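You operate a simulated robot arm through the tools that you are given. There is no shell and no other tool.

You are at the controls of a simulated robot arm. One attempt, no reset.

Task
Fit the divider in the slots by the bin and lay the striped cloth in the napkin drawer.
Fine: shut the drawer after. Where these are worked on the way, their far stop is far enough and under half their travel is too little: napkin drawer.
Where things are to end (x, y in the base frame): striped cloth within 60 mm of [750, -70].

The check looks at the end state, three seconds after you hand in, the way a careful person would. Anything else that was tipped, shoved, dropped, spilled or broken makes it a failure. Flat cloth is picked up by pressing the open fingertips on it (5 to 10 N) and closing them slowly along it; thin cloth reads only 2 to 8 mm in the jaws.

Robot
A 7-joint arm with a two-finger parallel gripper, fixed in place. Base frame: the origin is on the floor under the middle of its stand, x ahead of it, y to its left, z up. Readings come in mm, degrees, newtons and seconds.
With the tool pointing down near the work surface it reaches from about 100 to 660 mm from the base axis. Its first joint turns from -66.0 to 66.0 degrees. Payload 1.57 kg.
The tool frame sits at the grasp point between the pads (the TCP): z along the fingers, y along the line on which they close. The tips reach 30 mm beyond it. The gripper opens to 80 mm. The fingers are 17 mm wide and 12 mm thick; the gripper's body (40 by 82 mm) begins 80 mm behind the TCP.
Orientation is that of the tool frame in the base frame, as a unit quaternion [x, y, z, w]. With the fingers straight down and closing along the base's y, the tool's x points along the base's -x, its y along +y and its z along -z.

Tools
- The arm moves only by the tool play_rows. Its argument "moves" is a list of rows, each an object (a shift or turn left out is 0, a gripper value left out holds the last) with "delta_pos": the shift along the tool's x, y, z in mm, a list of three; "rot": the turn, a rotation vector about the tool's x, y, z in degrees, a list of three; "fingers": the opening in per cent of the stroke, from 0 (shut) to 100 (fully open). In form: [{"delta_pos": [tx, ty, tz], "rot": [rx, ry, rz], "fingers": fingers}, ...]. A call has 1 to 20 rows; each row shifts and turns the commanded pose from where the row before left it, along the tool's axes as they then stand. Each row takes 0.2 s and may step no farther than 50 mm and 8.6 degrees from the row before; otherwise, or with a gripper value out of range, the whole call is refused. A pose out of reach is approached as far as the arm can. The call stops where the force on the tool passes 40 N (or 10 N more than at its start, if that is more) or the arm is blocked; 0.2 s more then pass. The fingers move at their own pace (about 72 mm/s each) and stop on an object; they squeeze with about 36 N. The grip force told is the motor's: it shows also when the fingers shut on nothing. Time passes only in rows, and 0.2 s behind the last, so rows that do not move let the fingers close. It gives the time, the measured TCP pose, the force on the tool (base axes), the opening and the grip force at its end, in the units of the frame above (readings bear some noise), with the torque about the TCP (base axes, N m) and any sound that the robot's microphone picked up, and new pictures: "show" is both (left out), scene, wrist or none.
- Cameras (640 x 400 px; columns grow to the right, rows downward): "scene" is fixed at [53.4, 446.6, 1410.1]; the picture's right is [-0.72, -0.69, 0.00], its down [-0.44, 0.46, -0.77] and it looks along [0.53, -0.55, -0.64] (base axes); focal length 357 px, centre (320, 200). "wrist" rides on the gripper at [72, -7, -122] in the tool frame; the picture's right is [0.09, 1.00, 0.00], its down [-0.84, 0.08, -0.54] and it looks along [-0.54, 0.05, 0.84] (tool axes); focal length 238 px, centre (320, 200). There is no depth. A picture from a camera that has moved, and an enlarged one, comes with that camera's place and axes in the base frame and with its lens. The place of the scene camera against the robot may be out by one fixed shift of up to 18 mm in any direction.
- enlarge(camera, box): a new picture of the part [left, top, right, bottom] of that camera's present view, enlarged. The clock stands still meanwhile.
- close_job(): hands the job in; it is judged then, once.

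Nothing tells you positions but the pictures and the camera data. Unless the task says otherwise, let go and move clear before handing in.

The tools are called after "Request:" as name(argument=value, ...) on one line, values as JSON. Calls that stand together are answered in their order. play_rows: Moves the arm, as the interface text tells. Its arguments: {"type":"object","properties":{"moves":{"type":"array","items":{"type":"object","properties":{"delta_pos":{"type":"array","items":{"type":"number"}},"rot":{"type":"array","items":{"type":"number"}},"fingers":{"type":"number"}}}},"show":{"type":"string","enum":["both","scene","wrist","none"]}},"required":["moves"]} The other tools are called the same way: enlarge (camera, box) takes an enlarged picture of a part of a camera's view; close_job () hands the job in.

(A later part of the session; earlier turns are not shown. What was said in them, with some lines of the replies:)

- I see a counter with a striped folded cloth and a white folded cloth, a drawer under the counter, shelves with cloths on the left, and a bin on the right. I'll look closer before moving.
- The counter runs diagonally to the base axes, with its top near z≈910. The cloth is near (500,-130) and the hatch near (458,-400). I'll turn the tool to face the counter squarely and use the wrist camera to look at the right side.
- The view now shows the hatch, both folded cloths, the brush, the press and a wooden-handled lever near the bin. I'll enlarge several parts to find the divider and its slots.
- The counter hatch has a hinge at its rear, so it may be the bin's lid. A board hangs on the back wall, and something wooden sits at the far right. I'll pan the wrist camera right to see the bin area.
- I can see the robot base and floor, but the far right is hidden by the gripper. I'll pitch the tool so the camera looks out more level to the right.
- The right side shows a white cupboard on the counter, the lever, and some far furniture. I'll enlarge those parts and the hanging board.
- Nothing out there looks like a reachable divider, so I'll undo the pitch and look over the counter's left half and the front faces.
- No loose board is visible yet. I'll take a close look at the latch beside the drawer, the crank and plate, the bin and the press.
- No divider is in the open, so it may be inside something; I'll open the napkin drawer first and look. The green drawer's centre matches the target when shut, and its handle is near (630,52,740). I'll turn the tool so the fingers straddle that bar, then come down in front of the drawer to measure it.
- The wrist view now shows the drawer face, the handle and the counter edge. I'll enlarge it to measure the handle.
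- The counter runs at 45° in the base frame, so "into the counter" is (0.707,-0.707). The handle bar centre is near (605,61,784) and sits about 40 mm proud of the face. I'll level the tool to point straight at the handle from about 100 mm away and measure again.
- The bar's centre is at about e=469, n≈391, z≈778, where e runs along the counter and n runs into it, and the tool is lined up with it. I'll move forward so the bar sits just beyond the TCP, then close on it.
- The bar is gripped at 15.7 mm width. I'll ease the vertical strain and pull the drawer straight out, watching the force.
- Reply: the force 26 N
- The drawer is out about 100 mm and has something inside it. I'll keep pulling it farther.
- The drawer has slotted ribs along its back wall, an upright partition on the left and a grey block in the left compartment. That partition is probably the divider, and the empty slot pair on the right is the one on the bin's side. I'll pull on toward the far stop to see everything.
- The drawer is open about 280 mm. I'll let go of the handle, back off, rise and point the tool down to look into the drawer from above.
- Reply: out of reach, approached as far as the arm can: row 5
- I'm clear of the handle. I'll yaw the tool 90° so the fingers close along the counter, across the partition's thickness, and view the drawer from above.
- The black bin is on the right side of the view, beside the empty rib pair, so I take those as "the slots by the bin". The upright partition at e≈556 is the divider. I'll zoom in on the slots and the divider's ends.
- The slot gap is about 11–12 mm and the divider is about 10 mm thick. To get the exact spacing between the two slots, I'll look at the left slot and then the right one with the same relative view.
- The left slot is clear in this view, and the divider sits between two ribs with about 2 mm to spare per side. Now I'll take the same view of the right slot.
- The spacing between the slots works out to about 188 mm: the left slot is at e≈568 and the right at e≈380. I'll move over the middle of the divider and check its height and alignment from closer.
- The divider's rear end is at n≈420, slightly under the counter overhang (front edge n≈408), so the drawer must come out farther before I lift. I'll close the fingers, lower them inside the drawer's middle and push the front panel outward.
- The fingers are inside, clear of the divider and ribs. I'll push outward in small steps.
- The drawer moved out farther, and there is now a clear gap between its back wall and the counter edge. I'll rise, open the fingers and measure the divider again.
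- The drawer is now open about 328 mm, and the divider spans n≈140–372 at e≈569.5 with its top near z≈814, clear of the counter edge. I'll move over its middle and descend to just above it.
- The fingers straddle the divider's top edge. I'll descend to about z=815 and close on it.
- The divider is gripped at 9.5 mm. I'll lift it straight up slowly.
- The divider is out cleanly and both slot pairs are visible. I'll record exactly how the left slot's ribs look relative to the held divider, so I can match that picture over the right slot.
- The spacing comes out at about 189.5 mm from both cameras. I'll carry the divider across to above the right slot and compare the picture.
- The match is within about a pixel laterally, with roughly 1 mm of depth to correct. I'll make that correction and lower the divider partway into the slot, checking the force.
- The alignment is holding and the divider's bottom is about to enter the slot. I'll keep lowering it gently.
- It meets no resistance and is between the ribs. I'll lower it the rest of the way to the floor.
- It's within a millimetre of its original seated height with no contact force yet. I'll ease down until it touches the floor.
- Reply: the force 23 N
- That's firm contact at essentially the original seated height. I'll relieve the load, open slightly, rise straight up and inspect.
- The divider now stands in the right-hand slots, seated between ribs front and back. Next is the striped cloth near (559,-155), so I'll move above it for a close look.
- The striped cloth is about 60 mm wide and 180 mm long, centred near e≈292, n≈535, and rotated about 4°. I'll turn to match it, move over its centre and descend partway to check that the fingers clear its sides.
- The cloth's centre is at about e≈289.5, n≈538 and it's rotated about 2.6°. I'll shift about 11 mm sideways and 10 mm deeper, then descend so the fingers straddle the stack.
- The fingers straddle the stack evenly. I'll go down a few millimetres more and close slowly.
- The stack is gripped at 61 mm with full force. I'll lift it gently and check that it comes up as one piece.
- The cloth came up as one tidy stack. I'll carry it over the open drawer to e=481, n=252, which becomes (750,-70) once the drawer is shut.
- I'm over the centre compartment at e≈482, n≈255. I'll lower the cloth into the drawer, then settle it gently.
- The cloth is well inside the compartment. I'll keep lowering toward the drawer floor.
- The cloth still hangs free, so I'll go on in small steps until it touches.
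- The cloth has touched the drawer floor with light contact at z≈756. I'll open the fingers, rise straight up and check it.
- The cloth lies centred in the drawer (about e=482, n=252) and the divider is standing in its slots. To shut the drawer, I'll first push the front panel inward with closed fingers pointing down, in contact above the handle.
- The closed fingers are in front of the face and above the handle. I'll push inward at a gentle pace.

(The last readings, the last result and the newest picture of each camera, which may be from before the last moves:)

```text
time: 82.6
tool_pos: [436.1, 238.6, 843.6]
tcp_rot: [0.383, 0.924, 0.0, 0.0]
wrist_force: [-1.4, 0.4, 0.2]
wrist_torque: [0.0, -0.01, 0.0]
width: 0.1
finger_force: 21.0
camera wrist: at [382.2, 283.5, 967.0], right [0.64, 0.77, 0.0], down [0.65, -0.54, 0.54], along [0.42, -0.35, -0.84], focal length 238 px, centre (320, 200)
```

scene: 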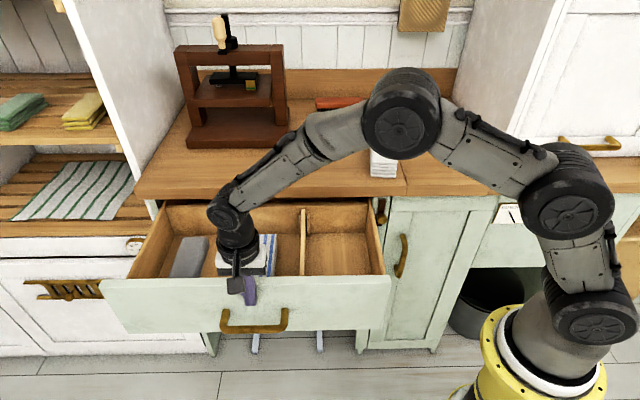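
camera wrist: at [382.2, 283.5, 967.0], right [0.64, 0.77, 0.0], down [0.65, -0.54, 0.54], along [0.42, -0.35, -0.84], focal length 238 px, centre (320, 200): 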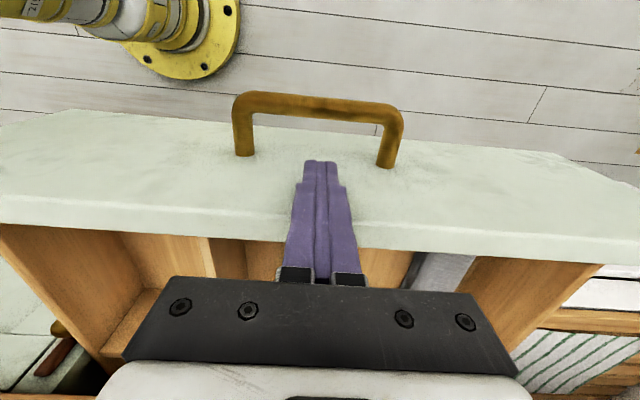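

The drawer slides in smoothly with everything inside staying put. I'll continue.

Request:
play_rows(moves=[{"delta_pos": [-8, 0, 0]}, {"delta_pos": [-8, 0, 0]}, {"delta_pos": [-8, 0, 0]}, {"delta_pos": [-8, 0, 0]}, {"delta_pos": [-8, 0, 0]}, {"delta_pos": [-8, 0, 0]}, {"delta_pos": [-8, 0, 0]}, {"delta_pos": [-8, 0, 0]}, {"delta_pos": [-8, 0, 0]}, {"delta_pos": [-8, 0, 0]}, {"delta_pos": [-8, 0, 0]}, {"delta_pos": [-8, 0, 0]}, {"delta_pos": [-8, 0, 0]}, {"delta_pos": [-8, 0, 0]}, {"delta_pos": [-8, 0, 0]}, {"delta_pos": [-8, 0, 0]}, {"delta_pos": [-8, 0, 0]}, {"delta_pos": [-8, 0, 0]}, {}])

Request:
enlarge(camera="scene", box=[120, 160, 400, 340])

```text
time: 86.6
tool_pos: [539.1, 135.9, 842.5]
tcp_rot: [0.383, 0.924, -0.001, 0.001]
wrist_force: [-0.6, 0.1, -0.4]
wrist_torque: [-0.01, 0.01, -0.02]
width: 0.2
finger_force: 21.3
camera wrist: at [484.4, 180.8, 965.9], right [0.64, 0.77, 0.0], down [0.65, -0.54, 0.54], along [0.42, -0.35, -0.84], focal length 238 px, centre (320, 200)
```

scene: 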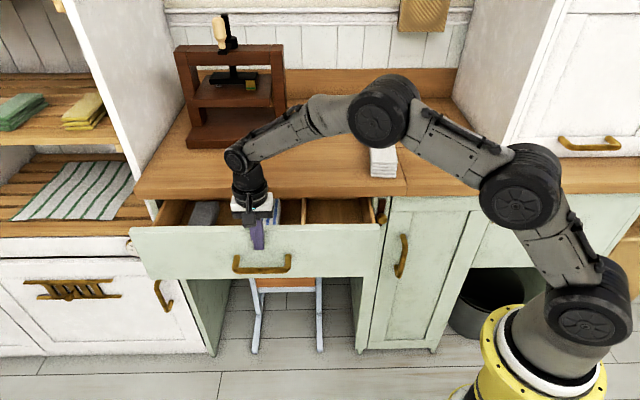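
wrist: 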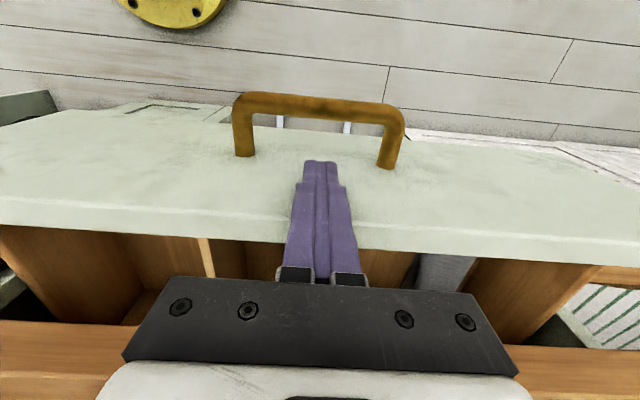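

```text
2.22 times, centred on (260, 250) of scene
camera zoom: at [53.5, 446.6, 1410.1], right [-0.72, -0.69, 0.0], down [-0.44, 0.46, -0.77], along [0.53, -0.55, -0.64], focal length 794 px, centre (453, 89)
```

zoom: 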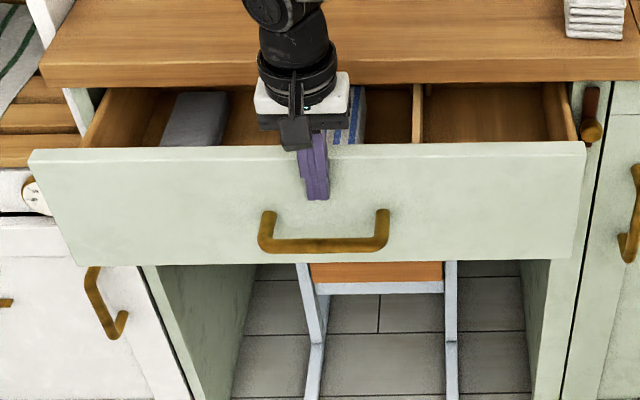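

About 140 mm remains. I'll push on until the fingers are just short of the counter edge.

Request:
play_rows(moves=[{"delta_pos": [-8, 0, 0]}, {"delta_pos": [-8, 0, 0]}, {"delta_pos": [-8, 0, 0]}, {"delta_pos": [-8, 0, 0]}, {"delta_pos": [-8, 0, 0]}, {"delta_pos": [-8, 0, 0]}, {"delta_pos": [-8, 0, 0]}, {"delta_pos": [-8, 0, 0]}, {"delta_pos": [-8, 0, 0]}, {"delta_pos": [-8, 0, 0]}, {}])

Request:
enlarge(camera="scene", box=[120, 160, 400, 340])

```text
time: 89.0
tool_pos: [594.4, 80.6, 843.7]
tcp_rot: [0.383, 0.924, -0.001, 0.0]
wrist_force: [-1.1, 0.0, -0.4]
wrist_torque: [0.01, 0.03, 0.0]
width: 0.0
finger_force: 21.3
camera wrist: at [539.8, 124.6, 966.8], right [0.64, 0.77, 0.0], down [0.65, -0.54, 0.54], along [0.42, -0.35, -0.84], focal length 238 px, centre (320, 200)
```

scene: 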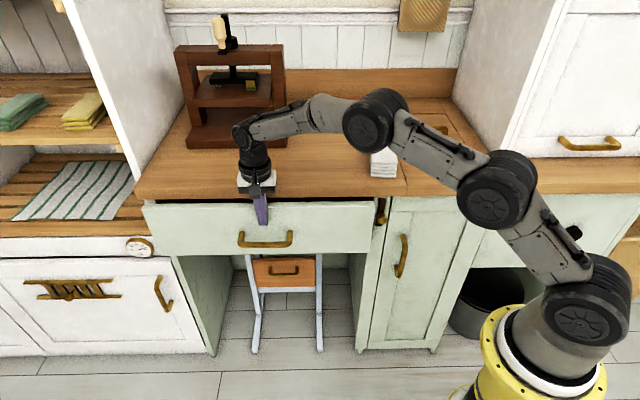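
wrist: 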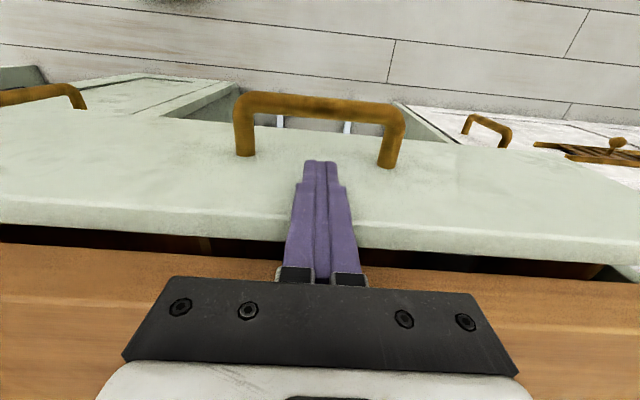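

```text
2.22 times, centred on (260, 250) of scene
camera zoom: at [53.4, 446.6, 1410.1], right [-0.72, -0.69, 0.0], down [-0.44, 0.46, -0.77], along [0.53, -0.55, -0.64], focal length 794 px, centre (453, 89)
```

zoom: 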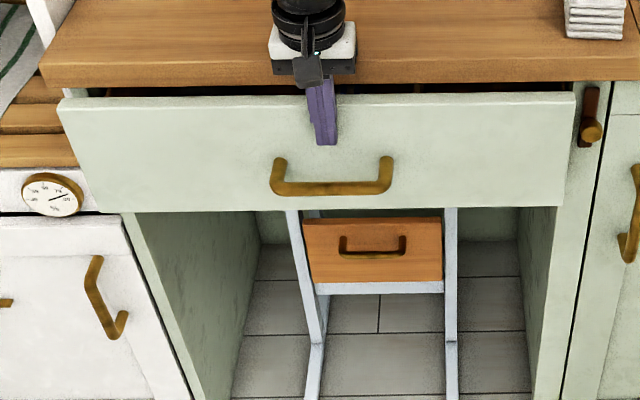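

About 60 mm remains. I'll back off, rise and re-orient the tool level to take the handle again and push it home.

Request:
play_rows(moves=[{"delta_pos": [30, 0, 0]}, {"delta_pos": [0, 0, -45]}, {"delta_pos": [0, 0, -45]}, {"delta_pos": [35, -3, -10], "fingers": 100}, {"delta_pos": [35, -3, 0]}, {"delta_pos": [35, -3, 0]}, {"rot": [0, 0, -8.2]}, {"rot": [0, 0, -8.2]}, {"rot": [0, 0, -8.2]}, {"rot": [0, 0, -8.2]}, {"rot": [0, 0, -8.2]}, {"rot": [0, 0, -8.2]}, {"rot": [0, 0, -8.2]}, {"rot": [0, 0, -8.2]}, {"rot": [0, 0, -8.2]}, {"rot": [0, 0, -8.1]}, {"rot": [0, 0, -8.1]}, {}])

Request:
play_rows(moves=[{"rot": [8.5, 0, 0]}, {"rot": [8.5, 0, 0]}, {"rot": [8.5, 0, 0]}, {"rot": [8.5, 0, 0]}, {"rot": [8.5, 0, 0]}, {"rot": [8.5, 0, 0]}, {"rot": [8.5, 0, 0]}, {"rot": [8.5, 0, 0]}, {"rot": [8.5, 0, 0]}, {"rot": [8.5, 0, 0]}, {}, {}])

```text
time: 92.8
tool_pos: [493.2, 167.8, 943.8]
tcp_rot: [-0.383, 0.924, 0.0, 0.0]
wrist_force: [0.0, -0.1, 0.4]
wrist_torque: [0.0, 0.01, -0.02]
width: 80.0
finger_force: 0.1
camera wrist: at [448.2, 111.4, 1067.3], right [-0.77, 0.64, 0.0], down [0.54, 0.65, 0.54], along [0.35, 0.42, -0.84], focal length 238 px, centre (320, 200)
```

scene: 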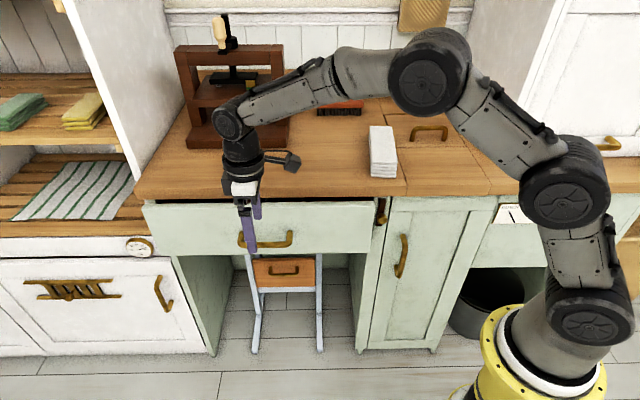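
wrist: 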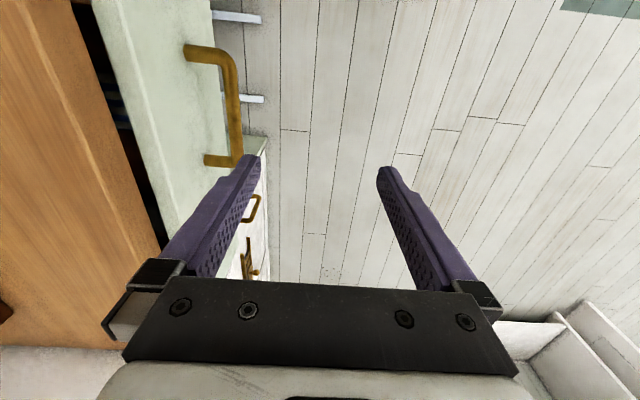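

```text
time: 95.4
tool_pos: [492.4, 168.1, 944.8]
tcp_rot: [-0.282, 0.681, -0.625, 0.258]
wrist_force: [-0.3, 0.2, -0.1]
wrist_torque: [0.02, 0.01, -0.01]
width: 79.8
finger_force: 0.0
camera wrist: at [357.0, 202.2, 962.6], right [-0.13, 0.0, -0.99], down [0.2, 0.98, -0.03], along [0.97, -0.21, -0.12], focal length 238 px, centre (320, 200)
```

scene: 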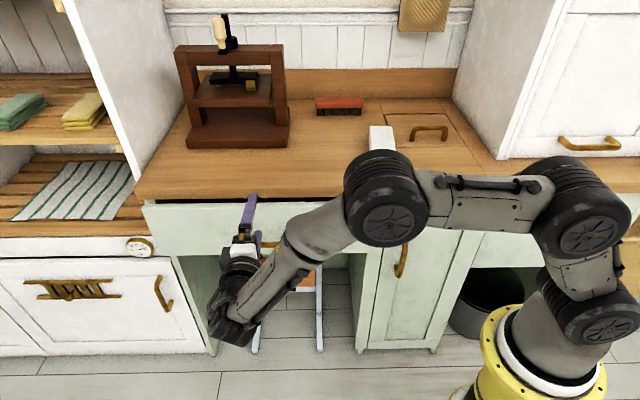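
wrist: 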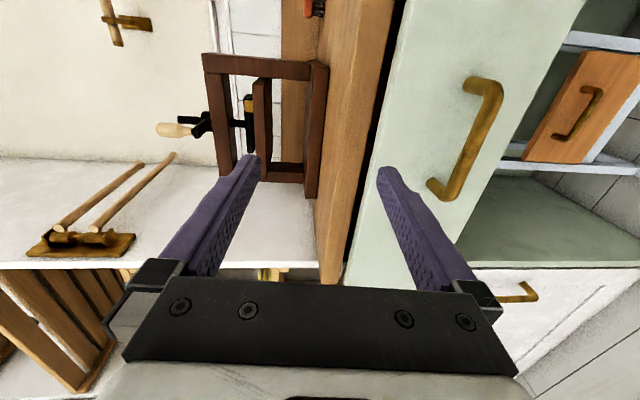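

The tool is level and lined up laterally. I'll go straight down to handle height and look.

Request:
play_rows(moves=[{"delta_pos": [0, 39.85, 3.48]}, {"delta_pos": [0, 39.85, 3.48]}, {"delta_pos": [0, 39.85, 3.48]}, {"delta_pos": [0, 39.85, 3.48]}, {}, {}])

Request:
enlarge(camera="wrist", box=[160, 0, 480, 280])

```text
time: 96.8
tool_pos: [491.9, 169.6, 782.6]
tcp_rot: [-0.282, 0.681, -0.624, 0.258]
wrist_force: [0.1, -0.1, 0.8]
wrist_torque: [0.02, 0.01, -0.03]
width: 79.8
finger_force: 0.0
camera wrist: at [357.4, 203.2, 800.7], right [-0.13, 0.0, -0.99], down [0.21, 0.98, -0.03], along [0.97, -0.21, -0.12], focal length 238 px, centre (320, 200)
```

scene: 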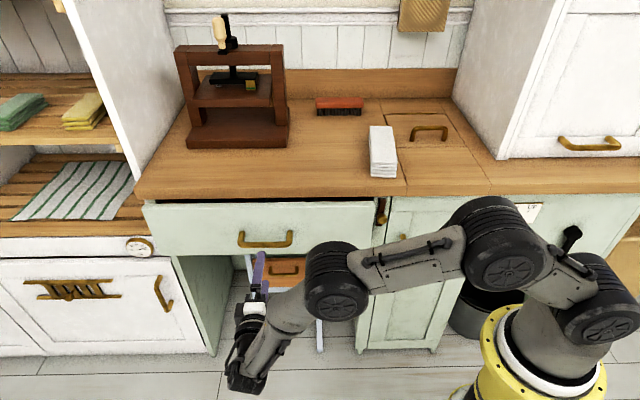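
wrist: 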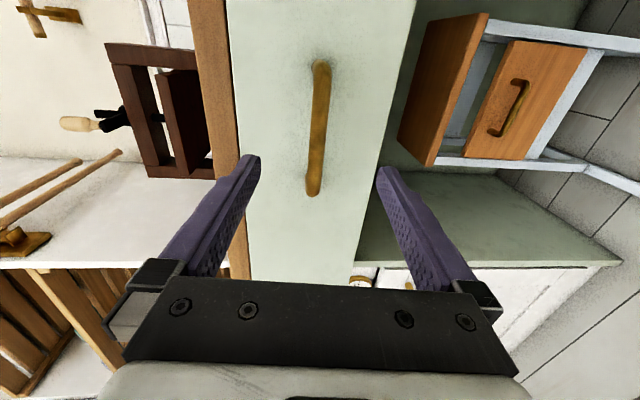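

```text
1.43 times, centred on (320, 140) of wrist
camera zoom: at [357.4, 203.2, 800.7], right [-0.13, 0.0, -0.99], down [0.21, 0.98, -0.03], along [0.97, -0.21, -0.12], focal length 340 px, centre (320, 286)
```

zoom: 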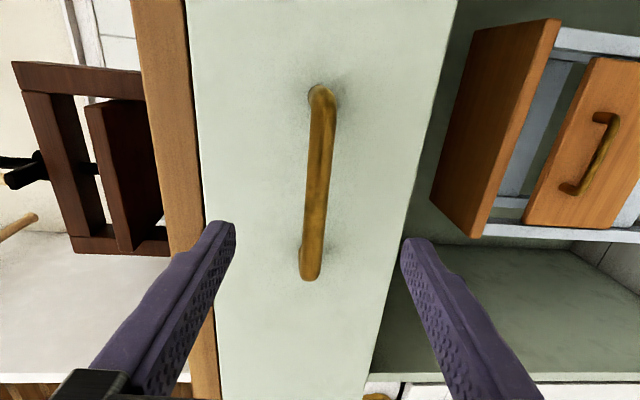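

The handle bar is now at n≈327. I'll move forward, close on it, then push inward.

Request:
play_rows(moves=[{"delta_pos": [0, 0, 30]}, {"delta_pos": [0, 0, 30]}, {"delta_pos": [0, 0, 26]}, {}, {"fingers": 0}, {}, {}, {}])

```text
time: 98.6
tool_pos: [553.3, 107.8, 776.5]
tcp_rot: [-0.28, 0.68, -0.626, 0.26]
wrist_force: [-3.5, -2.8, 15.5]
wrist_torque: [-0.38, -0.04, -0.54]
width: 15.9
finger_force: 31.4
camera wrist: at [418.1, 142.6, 794.4], right [-0.12, 0.0, -0.99], down [0.21, 0.98, -0.03], along [0.97, -0.21, -0.12], focal length 238 px, centre (320, 200)
```

scene: 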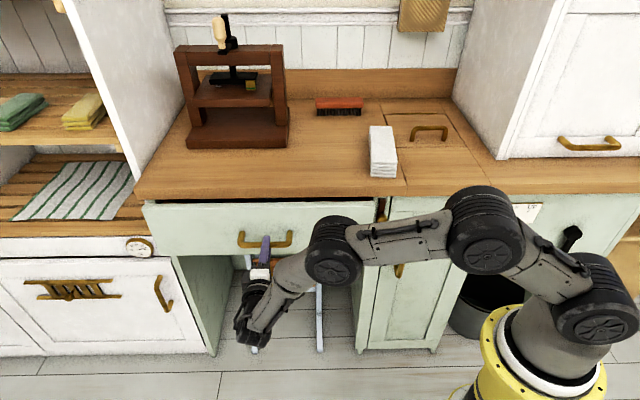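
wrist: 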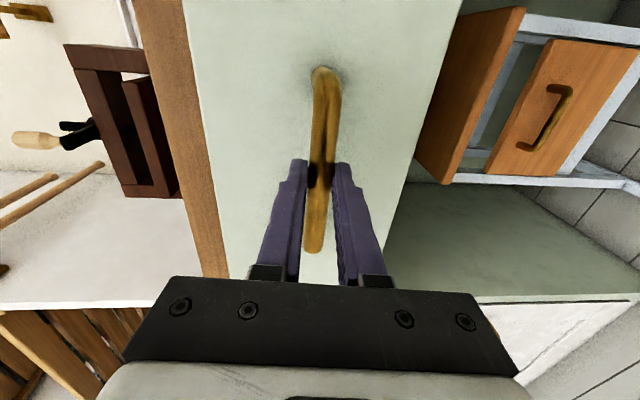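

The handle is held. I'll relieve the vertical strain and push the drawer in, slowing near the end.

Request:
play_rows(moves=[{"delta_pos": [0, -2.5, 0]}, {"delta_pos": [0, -0.68, 7.97]}, {"delta_pos": [0, -0.68, 7.97]}, {"delta_pos": [0, -0.68, 7.97]}, {"delta_pos": [0, -0.68, 7.97]}, {"delta_pos": [0, -0.68, 7.97]}, {"delta_pos": [0, -0.68, 7.97]}, {"delta_pos": [0, -0.43, 4.98]}, {}])

Request:
enlarge(camera="scene", box=[120, 160, 400, 340])

```text
time: 100.6
tool_pos: [590.6, 70.9, 776.3]
tcp_rot: [-0.284, 0.683, -0.622, 0.257]
wrist_force: [6.4, 8.4, -15.0]
wrist_torque: [0.2, 0.09, 0.91]
width: 15.7
finger_force: 31.5
camera wrist: at [455.8, 103.9, 796.1], right [-0.13, 0.0, -0.99], down [0.2, 0.98, -0.03], along [0.97, -0.2, -0.13], focal length 238 px, centre (320, 200)
```

scene: 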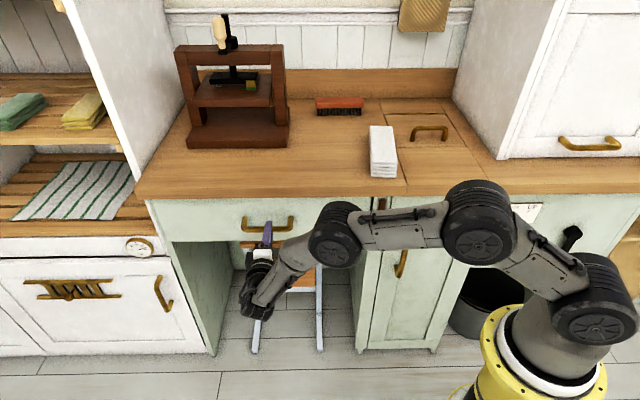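
wrist: 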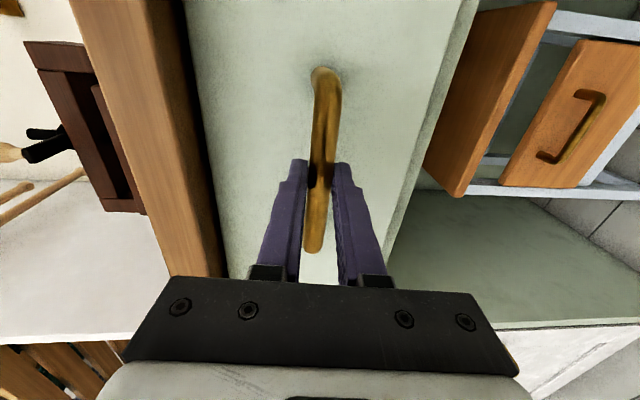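

```text
2.22 times, centred on (260, 250) of scene
camera zoom: at [53.8, 446.8, 1410.0], right [-0.72, -0.69, 0.0], down [-0.44, 0.46, -0.77], along [0.53, -0.55, -0.64], focal length 794 px, centre (453, 89)
```

zoom: 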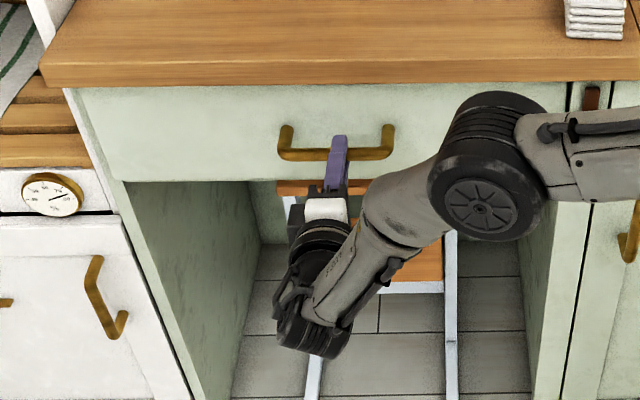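

About 12 mm remains. I'll continue in small steps and watch for the closing stop.

Request:
play_rows(moves=[{"delta_pos": [0, 1.2, 3.98]}, {"delta_pos": [0, -0.34, 3.98]}, {"delta_pos": [0, -0.17, 1.99]}, {"delta_pos": [0, -0.17, 1.99]}, {}])

Request:
enlarge(camera="scene", box=[120, 160, 400, 340])

```text
time: 101.8
tool_pos: [598.1, 63.4, 776.0]
tcp_rot: [-0.283, 0.681, -0.624, 0.258]
wrist_force: [-19.7, 17.8, -7.8]
wrist_torque: [0.12, 0.03, 0.02]
width: 15.8
finger_force: 31.1
camera wrist: at [463.2, 95.9, 794.7], right [-0.13, 0.0, -0.99], down [0.2, 0.98, -0.03], along [0.97, -0.21, -0.13], focal length 238 px, centre (320, 200)
```

scene: 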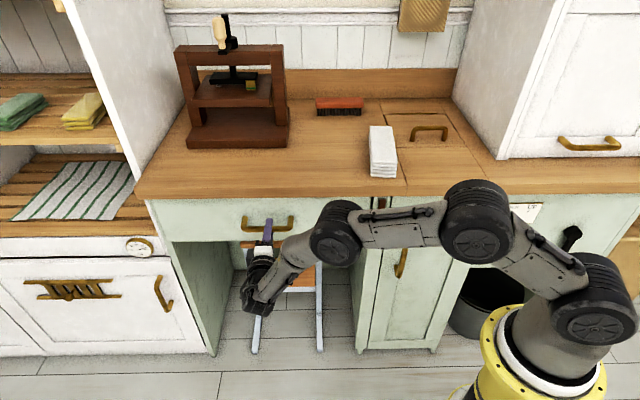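
wrist: 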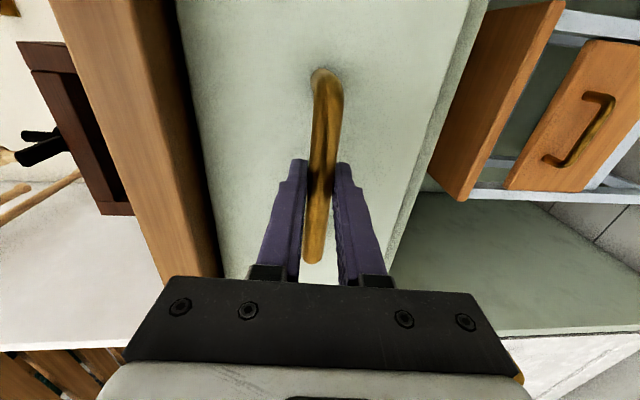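

```text
2.22 times, centred on (260, 250) of scene
camera zoom: at [53.2, 447.0, 1410.0], right [-0.72, -0.69, 0.0], down [-0.44, 0.46, -0.77], along [0.53, -0.55, -0.64], focal length 794 px, centre (453, 89)
```

zoom: 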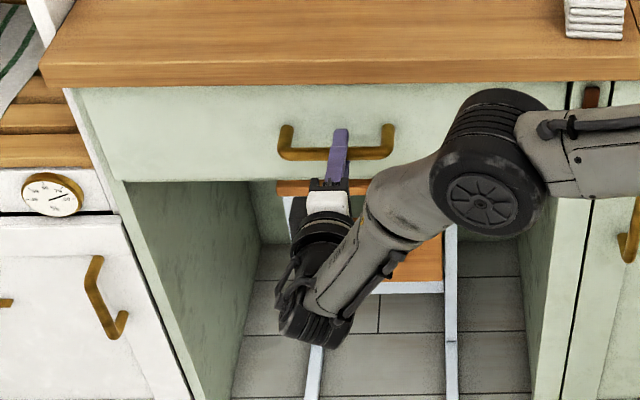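

The stop force of about 26 N shows the drawer is against its closed position. I'll let go, back away and inspect it.

Request:
play_rows(moves=[{"delta_pos": [0, 0, -1.5]}, {"fingers": 100}, {}, {}, {"delta_pos": [0, 0, -25]}, {"delta_pos": [0, 0, -40]}, {"delta_pos": [0, 0, -40]}, {}])

Request:
enlarge(camera="scene", box=[140, 180, 300, 300])

Request:
enlarge(camera="scene", box=[350, 180, 430, 240])

```text
time: 103.6
tool_pos: [523.2, 136.2, 783.5]
tcp_rot: [-0.282, 0.681, -0.624, 0.259]
wrist_force: [0.6, -0.3, 0.0]
wrist_torque: [0.01, -0.02, 0.0]
width: 79.7
finger_force: 0.0
camera wrist: at [388.0, 169.6, 801.9], right [-0.13, 0.0, -0.99], down [0.21, 0.98, -0.03], along [0.97, -0.21, -0.12], focal length 238 px, centre (320, 200)
```

scene: 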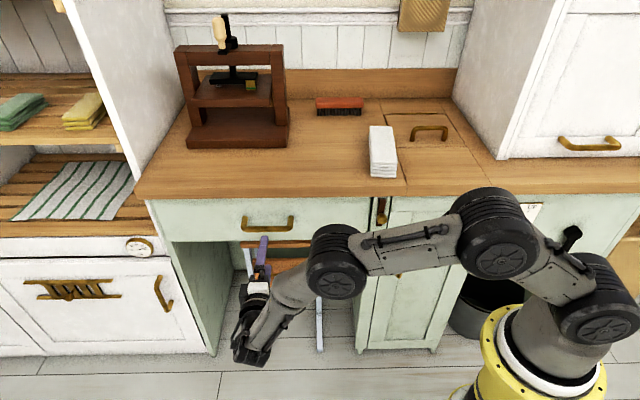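
wrist: 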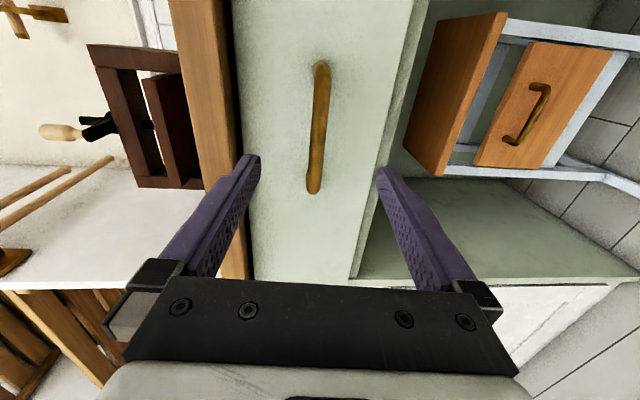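

```text
3.33 times, centred on (220, 240) of scene
camera zoom: at [53.4, 446.6, 1410.1], right [-0.72, -0.69, 0.0], down [-0.44, 0.46, -0.77], along [0.53, -0.55, -0.64], focal length 1190 px, centre (653, 67)
```

zoom: 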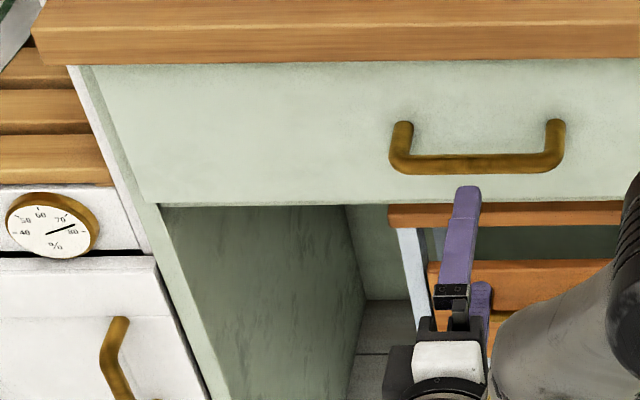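

```text
6.67 times, centred on (390, 210) of scene
camera zoom: at [53.4, 446.6, 1410.1], right [-0.72, -0.69, 0.0], down [-0.44, 0.46, -0.77], along [0.53, -0.55, -0.64], focal length 2381 px, centre (-147, 133)
```

zoom: 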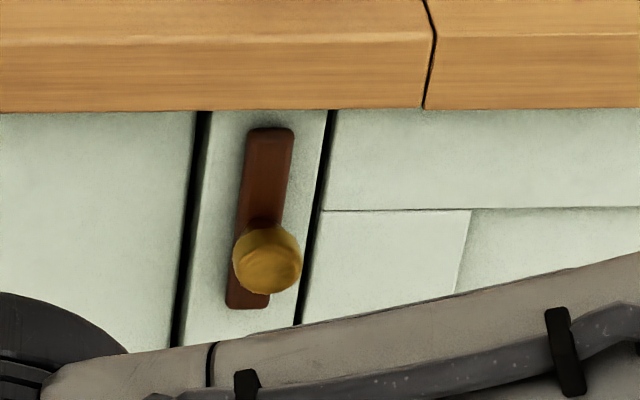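

The drawer looks exactly as it did at the start: shut, with the latch, white cloth, brush and press undisturbed. I'll withdraw the arm up and clear.

Request:
play_rows(moves=[{"delta_pos": [0, 0, -35]}, {"delta_pos": [0, -45, -3.9]}, {"delta_pos": [0, -45, -3.9]}, {"delta_pos": [0, -45, -3.9]}, {"delta_pos": [0, -45, -3.9]}, {"delta_pos": [0, -45, -3.9]}, {"delta_pos": [0, -45, -3.9]}, {"rot": [-8.5, 0, 0]}, {"rot": [-8.5, 0, 0]}, {"rot": [-8.5, 0, 0]}, {"rot": [-8.5, 0, 0]}, {"rot": [-8.5, 0, 0]}, {"rot": [-8.5, 0, 0]}, {"rot": [-8.5, 0, 0]}, {"rot": [-8.5, 0, 0]}, {"rot": [-8.5, 0, 0]}, {"rot": [-8.5, 0, 0]}, {}])

Request:
enlarge(camera="scene", box=[140, 60, 480, 270])

```text
time: 107.4
tool_pos: [500.4, 160.6, 1061.4]
tcp_rot: [-0.382, 0.924, 0.0, 0.0]
wrist_force: [-0.1, 0.0, -0.2]
wrist_torque: [-0.01, -0.01, 0.02]
width: 80.0
finger_force: 0.1
camera wrist: at [454.9, 104.6, 1183.4], right [-0.77, 0.64, 0.0], down [0.54, 0.65, 0.54], along [0.35, 0.42, -0.84], focal length 238 px, centre (320, 200)
```

scene: 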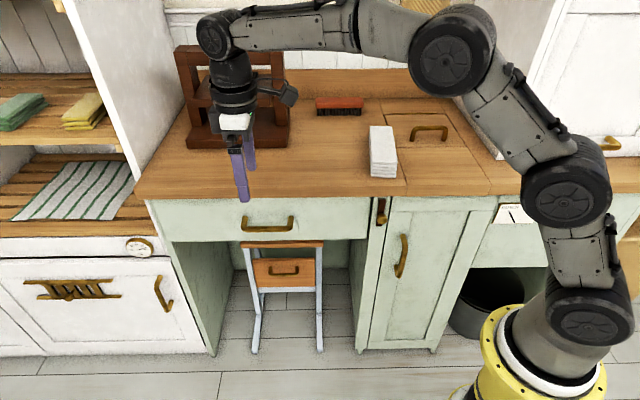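
wrist: 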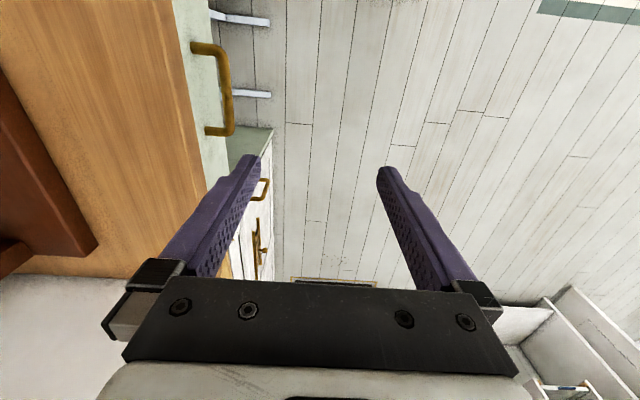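

```text
1.88 times, centred on (310, 165) of scene
camera zoom: at [53.5, 446.6, 1410.1], right [-0.72, -0.69, 0.0], down [-0.44, 0.46, -0.77], along [0.53, -0.55, -0.64], focal length 672 px, centre (339, 266)
```

zoom: 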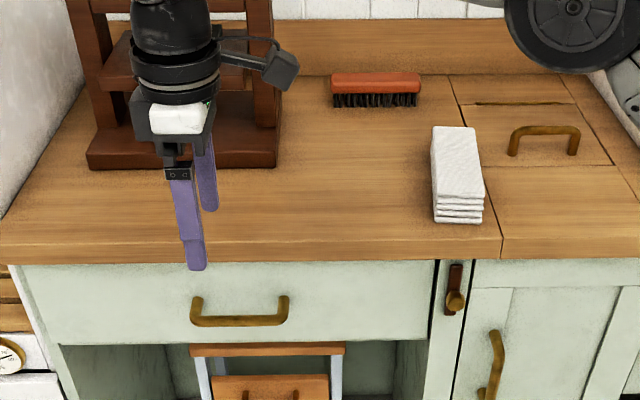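

The divider is in the slots on the bin's side, the striped cloth is in the napkin drawer, and the drawer is shut. The rest of the scene looks unchanged and the arm is clear, so I'm handing in.

Request:
close_job()

```text
The job is handed in.
```

The divider is in the right-hand slots of the napkin drawer, the striped cloth lies in the drawer, and the drawer is shut. I've handed the job in; no result has come back yet.

- **Divider:** I found it standing in the drawer's left slots. I took "the slots by the bin" to mean the empty pair on the side nearest the black bin. It went in without force and stood between the ribs at both ends.
- **Striped cloth:** I used the blue-striped folded one from the counter, since the green-striped cloth was out of reach. It was placed to end at about (750, -70) once the drawer closed. I couldn't see inside after shutting it.
- **Drawer:** I opened it about 330 mm without reaching its far stop, then pushed it shut until it hit the stop. From outside it looks the same as at the start.
- **Everything else:** The white cloth, brush, press and latch look undisturbed. The grey cloth already in the drawer looked undisturbed before I shut it. The gripper was open and clear when I handed in.
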